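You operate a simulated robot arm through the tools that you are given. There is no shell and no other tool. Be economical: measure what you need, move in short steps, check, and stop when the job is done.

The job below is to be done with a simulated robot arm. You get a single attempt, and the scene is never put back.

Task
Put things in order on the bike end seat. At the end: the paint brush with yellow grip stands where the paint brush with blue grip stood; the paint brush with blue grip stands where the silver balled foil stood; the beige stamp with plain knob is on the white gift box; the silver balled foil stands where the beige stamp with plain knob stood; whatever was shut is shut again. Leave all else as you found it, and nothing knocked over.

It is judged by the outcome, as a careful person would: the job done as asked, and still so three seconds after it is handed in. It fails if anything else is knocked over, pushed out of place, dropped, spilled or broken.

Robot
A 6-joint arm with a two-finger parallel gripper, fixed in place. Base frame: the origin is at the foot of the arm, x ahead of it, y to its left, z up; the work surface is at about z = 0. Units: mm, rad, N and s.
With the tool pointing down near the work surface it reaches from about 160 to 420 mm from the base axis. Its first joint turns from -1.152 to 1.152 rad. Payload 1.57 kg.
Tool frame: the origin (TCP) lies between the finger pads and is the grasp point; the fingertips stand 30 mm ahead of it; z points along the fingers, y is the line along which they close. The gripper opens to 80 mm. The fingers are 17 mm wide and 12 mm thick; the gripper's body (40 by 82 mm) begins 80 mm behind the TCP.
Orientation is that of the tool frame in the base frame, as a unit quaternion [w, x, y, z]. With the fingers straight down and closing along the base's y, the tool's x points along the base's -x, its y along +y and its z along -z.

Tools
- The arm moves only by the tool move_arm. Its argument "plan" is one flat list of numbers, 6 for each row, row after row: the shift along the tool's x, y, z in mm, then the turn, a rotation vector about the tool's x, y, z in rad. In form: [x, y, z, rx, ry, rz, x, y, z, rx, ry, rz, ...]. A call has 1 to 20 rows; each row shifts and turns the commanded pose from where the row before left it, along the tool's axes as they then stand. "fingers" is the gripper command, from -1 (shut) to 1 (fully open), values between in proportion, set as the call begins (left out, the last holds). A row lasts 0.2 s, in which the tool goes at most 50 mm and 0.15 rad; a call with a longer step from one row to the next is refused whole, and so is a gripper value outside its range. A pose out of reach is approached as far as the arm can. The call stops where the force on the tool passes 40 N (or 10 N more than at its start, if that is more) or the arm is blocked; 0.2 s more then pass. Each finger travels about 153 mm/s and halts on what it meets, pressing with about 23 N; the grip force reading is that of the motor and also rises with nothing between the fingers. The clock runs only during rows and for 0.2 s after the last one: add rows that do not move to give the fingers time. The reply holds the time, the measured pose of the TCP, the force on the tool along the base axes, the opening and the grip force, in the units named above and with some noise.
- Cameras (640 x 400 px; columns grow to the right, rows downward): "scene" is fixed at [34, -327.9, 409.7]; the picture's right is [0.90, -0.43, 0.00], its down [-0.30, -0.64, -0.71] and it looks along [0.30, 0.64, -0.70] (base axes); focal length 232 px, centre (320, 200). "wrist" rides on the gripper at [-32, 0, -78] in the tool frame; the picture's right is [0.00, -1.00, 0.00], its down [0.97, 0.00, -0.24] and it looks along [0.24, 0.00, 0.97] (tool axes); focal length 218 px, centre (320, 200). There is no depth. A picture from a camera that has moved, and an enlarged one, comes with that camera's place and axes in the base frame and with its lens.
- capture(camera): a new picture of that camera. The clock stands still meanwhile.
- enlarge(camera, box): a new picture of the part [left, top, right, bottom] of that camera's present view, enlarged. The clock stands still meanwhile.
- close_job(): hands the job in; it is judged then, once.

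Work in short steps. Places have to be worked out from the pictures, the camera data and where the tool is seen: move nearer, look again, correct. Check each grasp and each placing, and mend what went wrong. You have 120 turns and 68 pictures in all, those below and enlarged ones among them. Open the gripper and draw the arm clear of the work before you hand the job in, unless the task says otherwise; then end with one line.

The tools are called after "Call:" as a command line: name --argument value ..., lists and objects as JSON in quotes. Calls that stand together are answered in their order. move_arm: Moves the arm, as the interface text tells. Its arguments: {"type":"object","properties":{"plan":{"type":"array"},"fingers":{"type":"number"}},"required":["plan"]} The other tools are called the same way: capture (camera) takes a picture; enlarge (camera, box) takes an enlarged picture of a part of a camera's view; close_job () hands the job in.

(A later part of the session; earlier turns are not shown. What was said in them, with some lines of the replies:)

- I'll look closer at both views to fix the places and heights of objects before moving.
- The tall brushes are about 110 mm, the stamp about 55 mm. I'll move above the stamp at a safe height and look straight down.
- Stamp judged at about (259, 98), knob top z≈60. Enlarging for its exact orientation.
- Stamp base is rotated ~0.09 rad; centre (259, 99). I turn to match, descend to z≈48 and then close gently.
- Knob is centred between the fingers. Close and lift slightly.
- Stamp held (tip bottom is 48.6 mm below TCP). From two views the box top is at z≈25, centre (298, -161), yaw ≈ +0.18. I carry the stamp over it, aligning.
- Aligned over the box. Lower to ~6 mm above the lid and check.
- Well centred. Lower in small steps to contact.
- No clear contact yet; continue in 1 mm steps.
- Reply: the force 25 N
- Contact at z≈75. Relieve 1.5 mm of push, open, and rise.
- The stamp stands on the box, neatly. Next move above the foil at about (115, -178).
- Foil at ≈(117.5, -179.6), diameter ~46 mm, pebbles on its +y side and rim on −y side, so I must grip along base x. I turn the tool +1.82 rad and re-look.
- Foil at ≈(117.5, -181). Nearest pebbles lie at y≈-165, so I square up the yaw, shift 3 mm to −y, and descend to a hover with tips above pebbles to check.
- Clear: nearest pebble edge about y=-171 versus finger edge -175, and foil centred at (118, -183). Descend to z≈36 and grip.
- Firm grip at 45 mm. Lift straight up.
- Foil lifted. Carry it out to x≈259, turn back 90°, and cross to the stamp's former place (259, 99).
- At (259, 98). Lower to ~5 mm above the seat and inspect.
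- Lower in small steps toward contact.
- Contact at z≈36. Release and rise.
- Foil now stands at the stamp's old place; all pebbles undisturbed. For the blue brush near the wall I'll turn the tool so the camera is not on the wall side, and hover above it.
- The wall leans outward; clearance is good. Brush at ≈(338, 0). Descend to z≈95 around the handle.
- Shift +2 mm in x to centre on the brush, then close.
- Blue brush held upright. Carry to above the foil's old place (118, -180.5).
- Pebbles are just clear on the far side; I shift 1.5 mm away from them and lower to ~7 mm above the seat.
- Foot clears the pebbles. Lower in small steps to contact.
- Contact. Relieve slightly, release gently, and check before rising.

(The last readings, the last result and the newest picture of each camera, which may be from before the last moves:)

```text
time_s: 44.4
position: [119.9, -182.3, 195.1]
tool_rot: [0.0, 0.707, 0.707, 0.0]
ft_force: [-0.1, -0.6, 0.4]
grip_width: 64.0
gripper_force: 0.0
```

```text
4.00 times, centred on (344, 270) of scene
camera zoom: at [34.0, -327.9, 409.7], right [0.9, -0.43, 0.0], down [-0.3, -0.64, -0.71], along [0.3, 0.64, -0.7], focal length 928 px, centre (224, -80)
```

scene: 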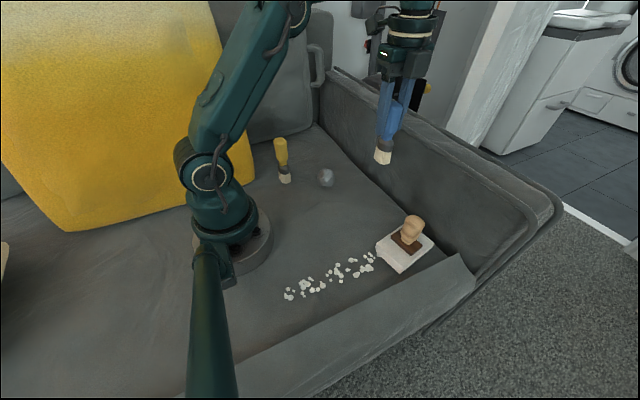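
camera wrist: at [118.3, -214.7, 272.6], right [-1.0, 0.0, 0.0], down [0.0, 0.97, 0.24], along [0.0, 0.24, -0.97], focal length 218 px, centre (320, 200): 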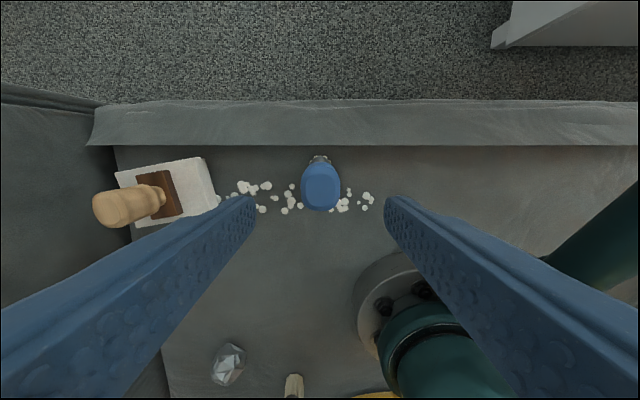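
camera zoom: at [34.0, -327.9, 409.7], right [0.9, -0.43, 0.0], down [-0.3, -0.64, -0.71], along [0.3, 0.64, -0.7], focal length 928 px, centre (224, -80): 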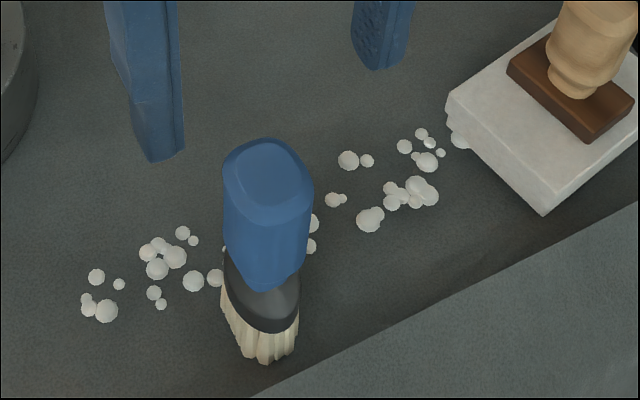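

Blue brush stands at the foil's place, pebbles untouched. Now travel to the yellow brush: out to x≈260, turn back, cross over.

Call:
move_arm --plan '[0, 47, 0, 0, 0, 0, 0, 47, 0, 0, 0, 0, 0, 47, 0, 0, 0, 0, 0, 0, 0, 0, 0, -0.1428, 0, 0, 0, 0, 0, -0.1428, 0, 0, 0, 0, 0, -0.1428, 0, 0, 0, 0, 0, -0.1428, 0, 0, 0, 0, 0, -0.1428, 0, 0, 0, 0, 0, -0.1428, 0, 0, 0, 0, 0, -0.1428, 0, 0, 0, 0, 0, -0.1428, 0, 0, 0, 0, 0, -0.1428, 0, 0, 0, 0, 0, -0.1428, 0, 0, 0, 0, 0, -0.1428]'

Call:
move_arm --plan '[0, 43, 0, 0, 0, 0, 0, 43, 0, 0, 0, 0, 0, 43, 0, 0, 0, 0, 0, 43, 0, 0, 0, 0, 0, 43, 0, 0, 0, 0, 20, 43, 0, 0, 0, 0, 20, 43, 0, 0, 0, 0, 20, 43, 0, 0, 0, 0, 20, 0, 0, 0, 0, 0, 22, 0, 0, 0, 0, 0, 0, 0, 0, 0, 0, 0]'

Call:
capture --camera "wrist"

Call:
capture --camera "scene"

```text
time_s: 47.4
position: [261.3, -182.3, 194.3]
tool_rot: [0.0, -0.002, 1.0, 0.0]
ft_force: [0.2, -0.2, 0.1]
grip_width: 64.1
gripper_force: 0.1
```

```text
time_s: 49.8
position: [157.6, 162.1, 195.6]
tool_rot: [0.0, 0.0, 1.0, 0.0]
ft_force: [-0.7, -0.2, 0.8]
grip_width: 64.2
gripper_force: 0.1
```

```text
27 pictures are left
camera wrist: at [188.3, 161.5, 272.2], right [0.0, -1.0, 0.0], down [-0.97, 0.0, 0.24], along [-0.24, 0.0, -0.97], focal length 218 px, centre (320, 200)
```

wrist: 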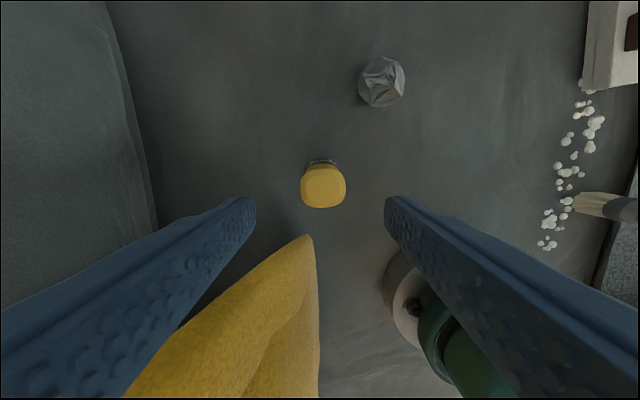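

```text
26 pictures are left
```

scene: 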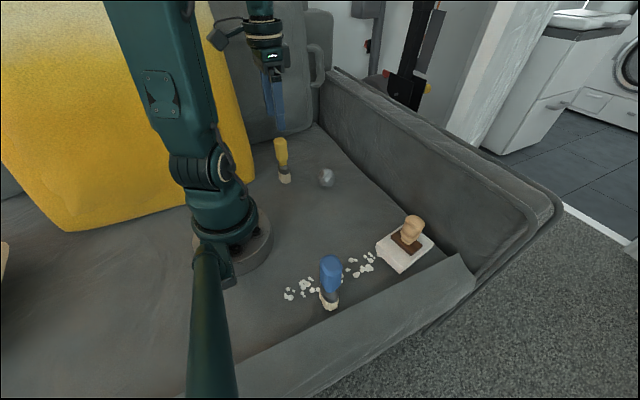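

The yellow cushion is near; I rotate the tool so the rear attachment and camera stay clear of it (tool x toward −y), then re-look.

Call:
move_arm --plan '[0, 0, 0, 0, 0, -0.1428, 0, 0, 0, 0, 0, -0.1428, 0, 0, 0, 0, 0, -0.1428, 0, 0, 0, 0, 0, -0.1428, 0, 0, 0, 0, 0, -0.1428, 0, 0, 0, 0, 0, -0.1428, 0, 0, 0, 0, 0, -0.1428, 0, 0, 0, 0, 0, -0.1428, 0, 0, 0, 0, 0, -0.1428, 0, 0, 0, 0, 0, -0.1428, 0, 0, 0, 0, 0, -0.1428, 0, 0, 0, 0, 0, 0]'

Call:
capture --camera "wrist"

Call:
enlarge --camera "scene" --box '[160, 0, 352, 200]'

```text
time_s: 52.4
position: [158.0, 162.6, 196.1]
tool_rot: [0.0, 0.708, -0.706, 0.0]
ft_force: [1.1, -0.3, -0.4]
grip_width: 64.0
gripper_force: 0.1
```

```text
25 pictures are left
camera wrist: at [156.6, 193.1, 272.8], right [1.0, 0.0, 0.0], down [0.0, -0.97, 0.24], along [0.0, -0.24, -0.97], focal length 218 px, centre (320, 200)
```

wrist: 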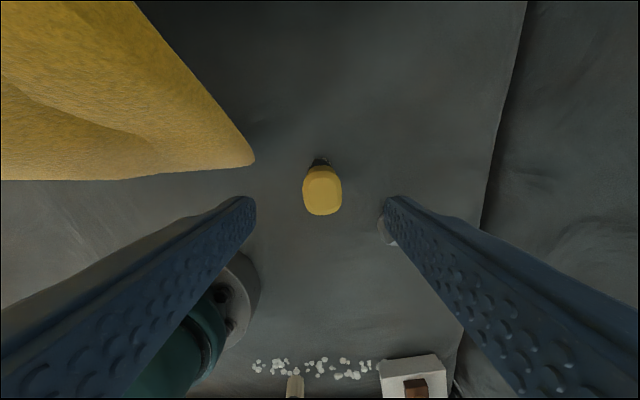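

```text
2.00 times, centred on (256, 100) of scene
camera zoom: at [34.0, -327.9, 409.7], right [0.9, -0.43, 0.0], down [-0.3, -0.64, -0.71], along [0.3, 0.64, -0.7], focal length 464 px, centre (448, 400)
```

zoom: 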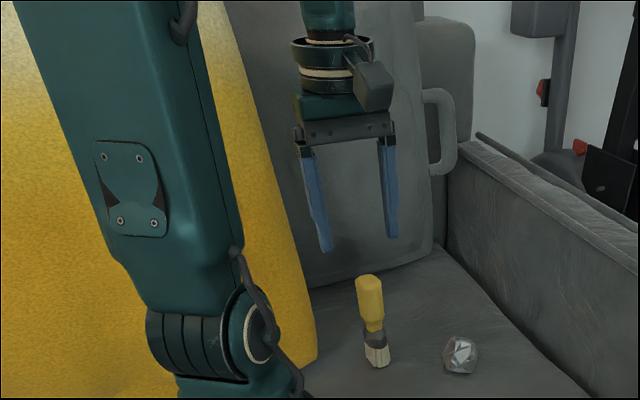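

Clear of the cushion; brush at ≈(158, 162). Descend to z≈95 around it.

Call:
move_arm --plan '[0, 0, 35, 0, 0, 0, 0, 0, 35, 0, 0, 0, 0, 0, 30, 0, 0, 0, 0, 0, 0, 0, 0, 0]'

Call:
capture --camera "wrist"

Call:
enlarge --camera "scene" --box '[224, 90, 352, 200]'

```text
time_s: 53.4
position: [158.5, 161.4, 94.6]
tool_rot: [0.0, -0.707, 0.707, 0.001]
ft_force: [-0.7, 0.0, 0.7]
grip_width: 64.0
gripper_force: 0.2
```

```text
23 pictures are left
camera wrist: at [156.9, 193.4, 172.0], right [1.0, 0.0, 0.0], down [0.0, -0.97, 0.24], along [0.0, -0.24, -0.97], focal length 218 px, centre (320, 200)
```

wrist: 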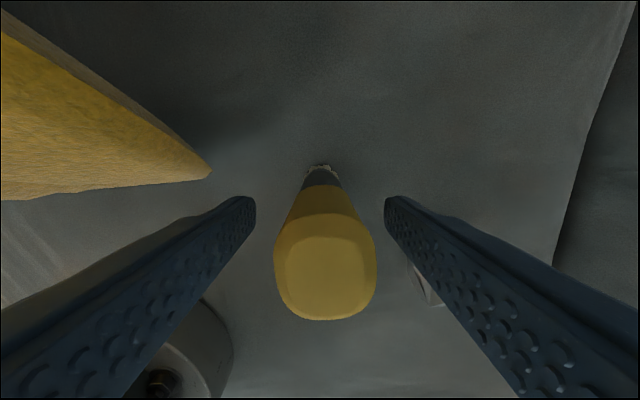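

```text
3.64 times, centred on (288, 145) of scene
camera zoom: at [34.0, -327.9, 409.7], right [0.9, -0.43, 0.0], down [-0.3, -0.64, -0.71], along [0.3, 0.64, -0.7], focal length 844 px, centre (436, 400)
```

zoom: 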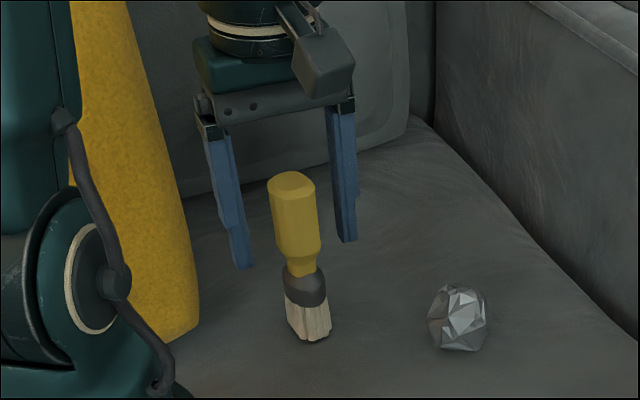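

Nearly centred; fine-shift ~1.2 mm, close, and lift.

Call:
move_arm --plan '[1.2, -1.2, 0, 0, 0, 0, 0, 0, 0, 0, 0, 0]'

Call:
move_arm --plan '[0, 0, 0, 0, 0, 0, 0, 0, 0, 0, 0, 0]' --fingers -1

Call:
move_arm --plan '[0, 0, -3, 0, 0, 0, 0, 0, -30, 0, 0, 0, 0, 0, -40, 0, 0, 0, 0, 0, -30, 0, 0, 0, 0, 0, 0, 0, 0, 0]'

Call:
capture --camera "wrist"

```text
time_s: 54.0
position: [158.5, 161.2, 95.5]
tool_rot: [0.0, -0.707, 0.707, 0.0]
ft_force: [0.7, -0.2, -0.4]
grip_width: 64.0
gripper_force: 0.0
```

```text
time_s: 54.6
position: [159.9, 161.1, 95.1]
tool_rot: [-0.001, 0.707, -0.707, 0.001]
ft_force: [1.2, -1.5, 1.9]
grip_width: 28.4
gripper_force: 23.5
```

```text
time_s: 55.8
position: [160.7, 160.0, 200.1]
tool_rot: [0.0, -0.707, 0.707, 0.0]
ft_force: [0.3, 0.2, -0.7]
grip_width: 28.4
gripper_force: 22.7
```

```text
21 pictures are left
camera wrist: at [158.2, 191.8, 276.6], right [1.0, 0.0, 0.0], down [0.0, -0.97, 0.24], along [0.0, -0.24, -0.97], focal length 218 px, centre (320, 200)
```

wrist: 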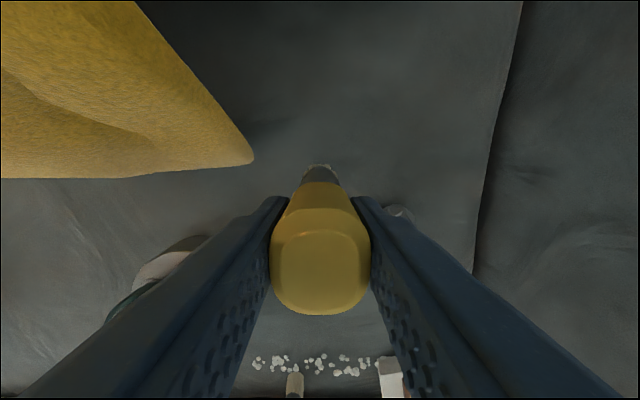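

Held. Carry to above the blue brush's old place (338, -0.5).

Call:
move_arm --plan '[32.1, -35.7, 0, 0, 0, 0, 32.1, -35.7, 0, 0, 0, 0, 32.1, -35.7, 0, 0, 0, 0, 32.1, -35.7, 0, 0, 0, 0, 32.1, -35.7, 0, 0, 0, 0, 0, 0, 0, 0, 0, 0, 0, 0, 0, 0, 0, 0]'

Call:
move_arm --plan '[0, 0, 0, 0, 0, 0]'

Call:
capture --camera "wrist"

```text
time_s: 57.4
position: [337.2, 0.4, 197.9]
tool_rot: [0.0, 0.707, -0.707, -0.001]
ft_force: [-0.8, 0.0, -0.7]
grip_width: 28.4
gripper_force: 22.7
```

```text
time_s: 57.8
position: [337.6, 1.4, 197.9]
tool_rot: [0.0, -0.707, 0.708, 0.0]
ft_force: [0.1, 0.2, -0.2]
grip_width: 28.6
gripper_force: 23.4
```

```text
20 pictures are left
camera wrist: at [336.9, 33.0, 275.2], right [1.0, 0.0, 0.0], down [0.0, -0.97, 0.24], along [0.0, -0.24, -0.97], focal length 218 px, centre (320, 200)
```

wrist: 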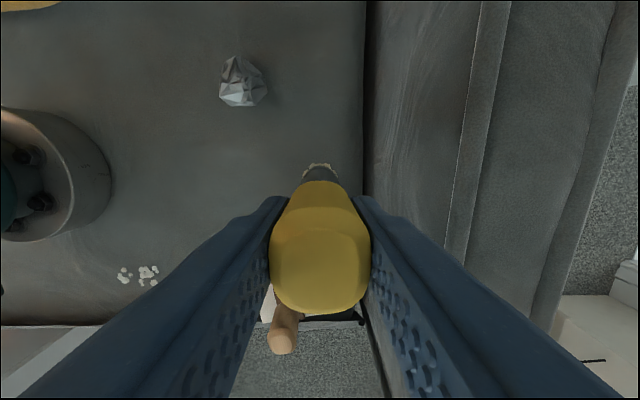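

Over the spot. Lower to ~6 mm above the seat and check.

Call:
move_arm --plan '[0.8, -0.8, 40, 0, 0, 0, 0, 0, 40, 0, 0, 0, 0, 0, 17, 0, 0, 0, 0, 0, 0, 0, 0, 0]'

Call:
enlarge --camera "scene" --box '[330, 110, 458, 210]'

```text
time_s: 58.8
position: [338.4, -0.4, 101.0]
tool_rot: [0.0, 0.708, -0.707, 0.0]
ft_force: [0.7, 0.2, -0.4]
grip_width: 28.8
gripper_force: 22.9
```

```text
4.00 times, centred on (394, 160) of scene
camera zoom: at [34.0, -327.9, 409.7], right [0.9, -0.43, 0.0], down [-0.3, -0.64, -0.71], along [0.3, 0.64, -0.7], focal length 928 px, centre (24, 360)
```

zoom: 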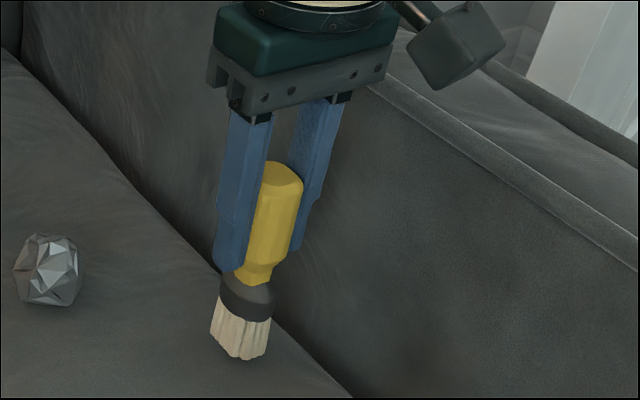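

Matches the earlier blue brush's place. Lower in small steps.

Call:
move_arm --plan '[0, 0, 2, 0, 0, 0, 0, 0, 2, 0, 0, 0, 0, 0, 0, 0, 0, 0]'

Call:
move_arm --plan '[0, 0, 0.8, 0, 0, 0, 0, 0, 0, 0, 0, 0]'

Call:
move_arm --plan '[0, 0, 0.8, 0, 0, 0, 0, 0, 0, 0, 0, 0]'

```text
time_s: 59.6
position: [339.0, -0.2, 97.2]
tool_rot: [0.0, -0.707, 0.707, -0.001]
ft_force: [0.0, -0.7, -0.7]
grip_width: 28.7
gripper_force: 23.2
```

```text
time_s: 60.2
position: [338.8, -1.0, 96.7]
tool_rot: [0.0, 0.707, -0.707, 0.0]
ft_force: [-0.4, 0.3, -0.8]
grip_width: 28.4
gripper_force: 23.5
```

```text
time_s: 60.8
position: [339.3, -0.4, 95.4]
tool_rot: [-0.001, -0.707, 0.707, 0.0]
ft_force: [-0.1, 0.9, -0.4]
grip_width: 28.6
gripper_force: 23.2
```

Call:
move_arm --plan '[0, 0, 0.6, 0, 0, 0, 0, 0, 0, 0, 0, 0]'

```text
time_s: 61.4
position: [337.9, -1.0, 95.4]
tool_rot: [0.0, -0.707, 0.707, 0.001]
ft_force: [-0.1, 1.0, -0.7]
grip_width: 28.2
gripper_force: 22.9
```

Call:
move_arm --plan '[0, 0, 0.6, 0, 0, 0, 0, 0, 0, 0, 0, 0]'

```text
time_s: 62.0
position: [338.2, -0.2, 93.6]
tool_rot: [0.0, -0.707, 0.707, 0.0]
ft_force: [-2.9, -0.8, 5.4]
grip_width: 28.7
gripper_force: 22.8
```

Contact. Release, rise, and inspect.

Call:
move_arm --plan '[0, 0, 0, 0, 0, 0, 0, 0, 0, 0, 0, 0]' --fingers 0.6

Call:
move_arm --plan '[0, 0, -20, 0, 0, 0, 0, 0, -40, 0, 0, 0, 0, 0, -45, 0, 0, 0, 0, 0, -20, 0, 0, 0, 0, 0, 0, 0, 0, 0]'

Call:
capture --camera "scene"

Call:
capture --camera "wrist"

```text
time_s: 62.6
position: [338.3, -0.8, 94.5]
tool_rot: [0.0, -0.707, 0.708, 0.0]
ft_force: [-0.7, -0.7, 0.2]
grip_width: 64.0
gripper_force: 0.1
```

```text
time_s: 63.8
position: [339.1, 0.0, 220.4]
tool_rot: [0.0, -0.707, 0.707, 0.0]
ft_force: [-0.1, -0.2, -0.9]
grip_width: 64.0
gripper_force: 0.0
```

```text
18 pictures are left
```

scene: 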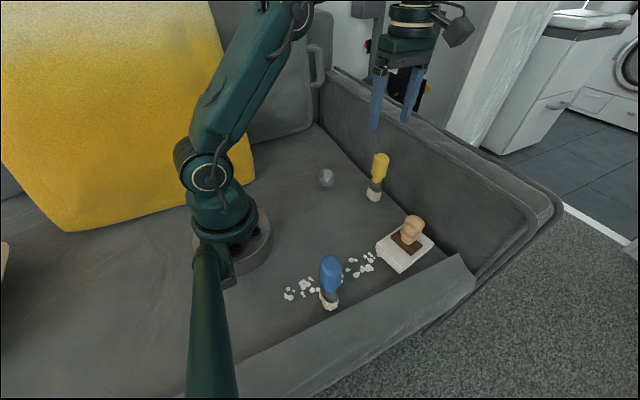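

```text
17 pictures are left
camera wrist: at [337.1, 31.8, 297.7], right [1.0, 0.0, 0.0], down [0.0, -0.97, 0.24], along [0.0, -0.24, -0.97], focal length 218 px, centre (320, 200)
```

wrist: 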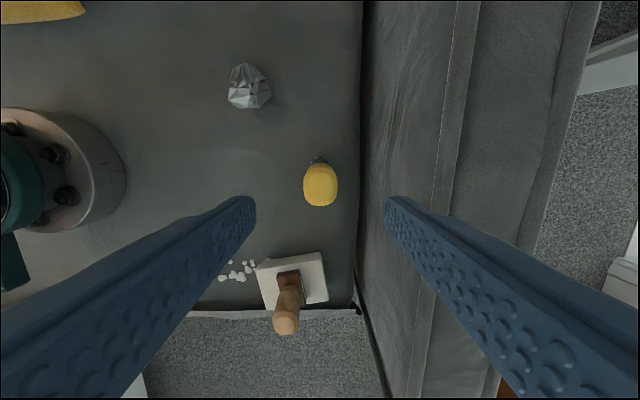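

Everything stands as asked. I draw the arm back to a clear high position with the gripper open, then take a last look.

Call:
move_arm --plan '[0, 0, -10, 0, 0, 0, 20, 25, 0, 0, 0, 0, 20, 25, 0, 0, 0, 0, 20, 20, 0, 0, 0, 0, 0, 0, 0, 0, 0, 0]' --fingers 1

Call:
enlarge --camera "scene" --box '[250, 120, 450, 320]'

```text
time_s: 65.0
position: [268.1, -60.8, 230.0]
tool_rot: [0.0, 0.707, -0.707, 0.0]
ft_force: [0.0, 0.3, 0.4]
grip_width: 79.9
gripper_force: 0.0
```

```text
2.00 times, centred on (350, 220) of scene
camera zoom: at [33.9, -327.9, 409.7], right [0.9, -0.43, 0.0], down [-0.3, -0.64, -0.71], along [0.3, 0.64, -0.7], focal length 464 px, centre (260, 160)
```

zoom: 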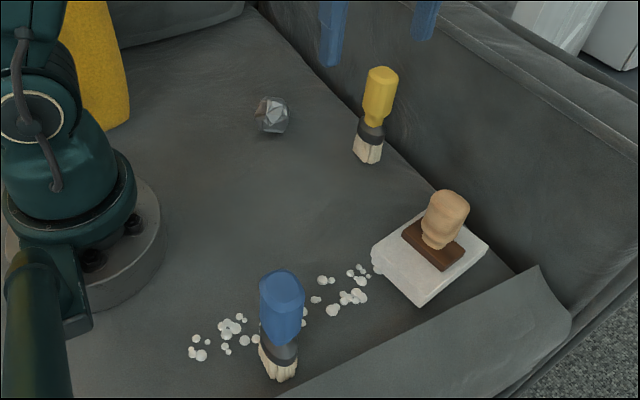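

All items are in place and upright, and the arm is clear; handing in.

Call:
close_job

```text
The job is handed in.
```

The job is handed in: both brushes, the foil and the stamp are where you asked and upright. The foil sits about 5 mm off the stamp's exact old spot. The gift box stayed shut, and the last picture shows nothing else disturbed.
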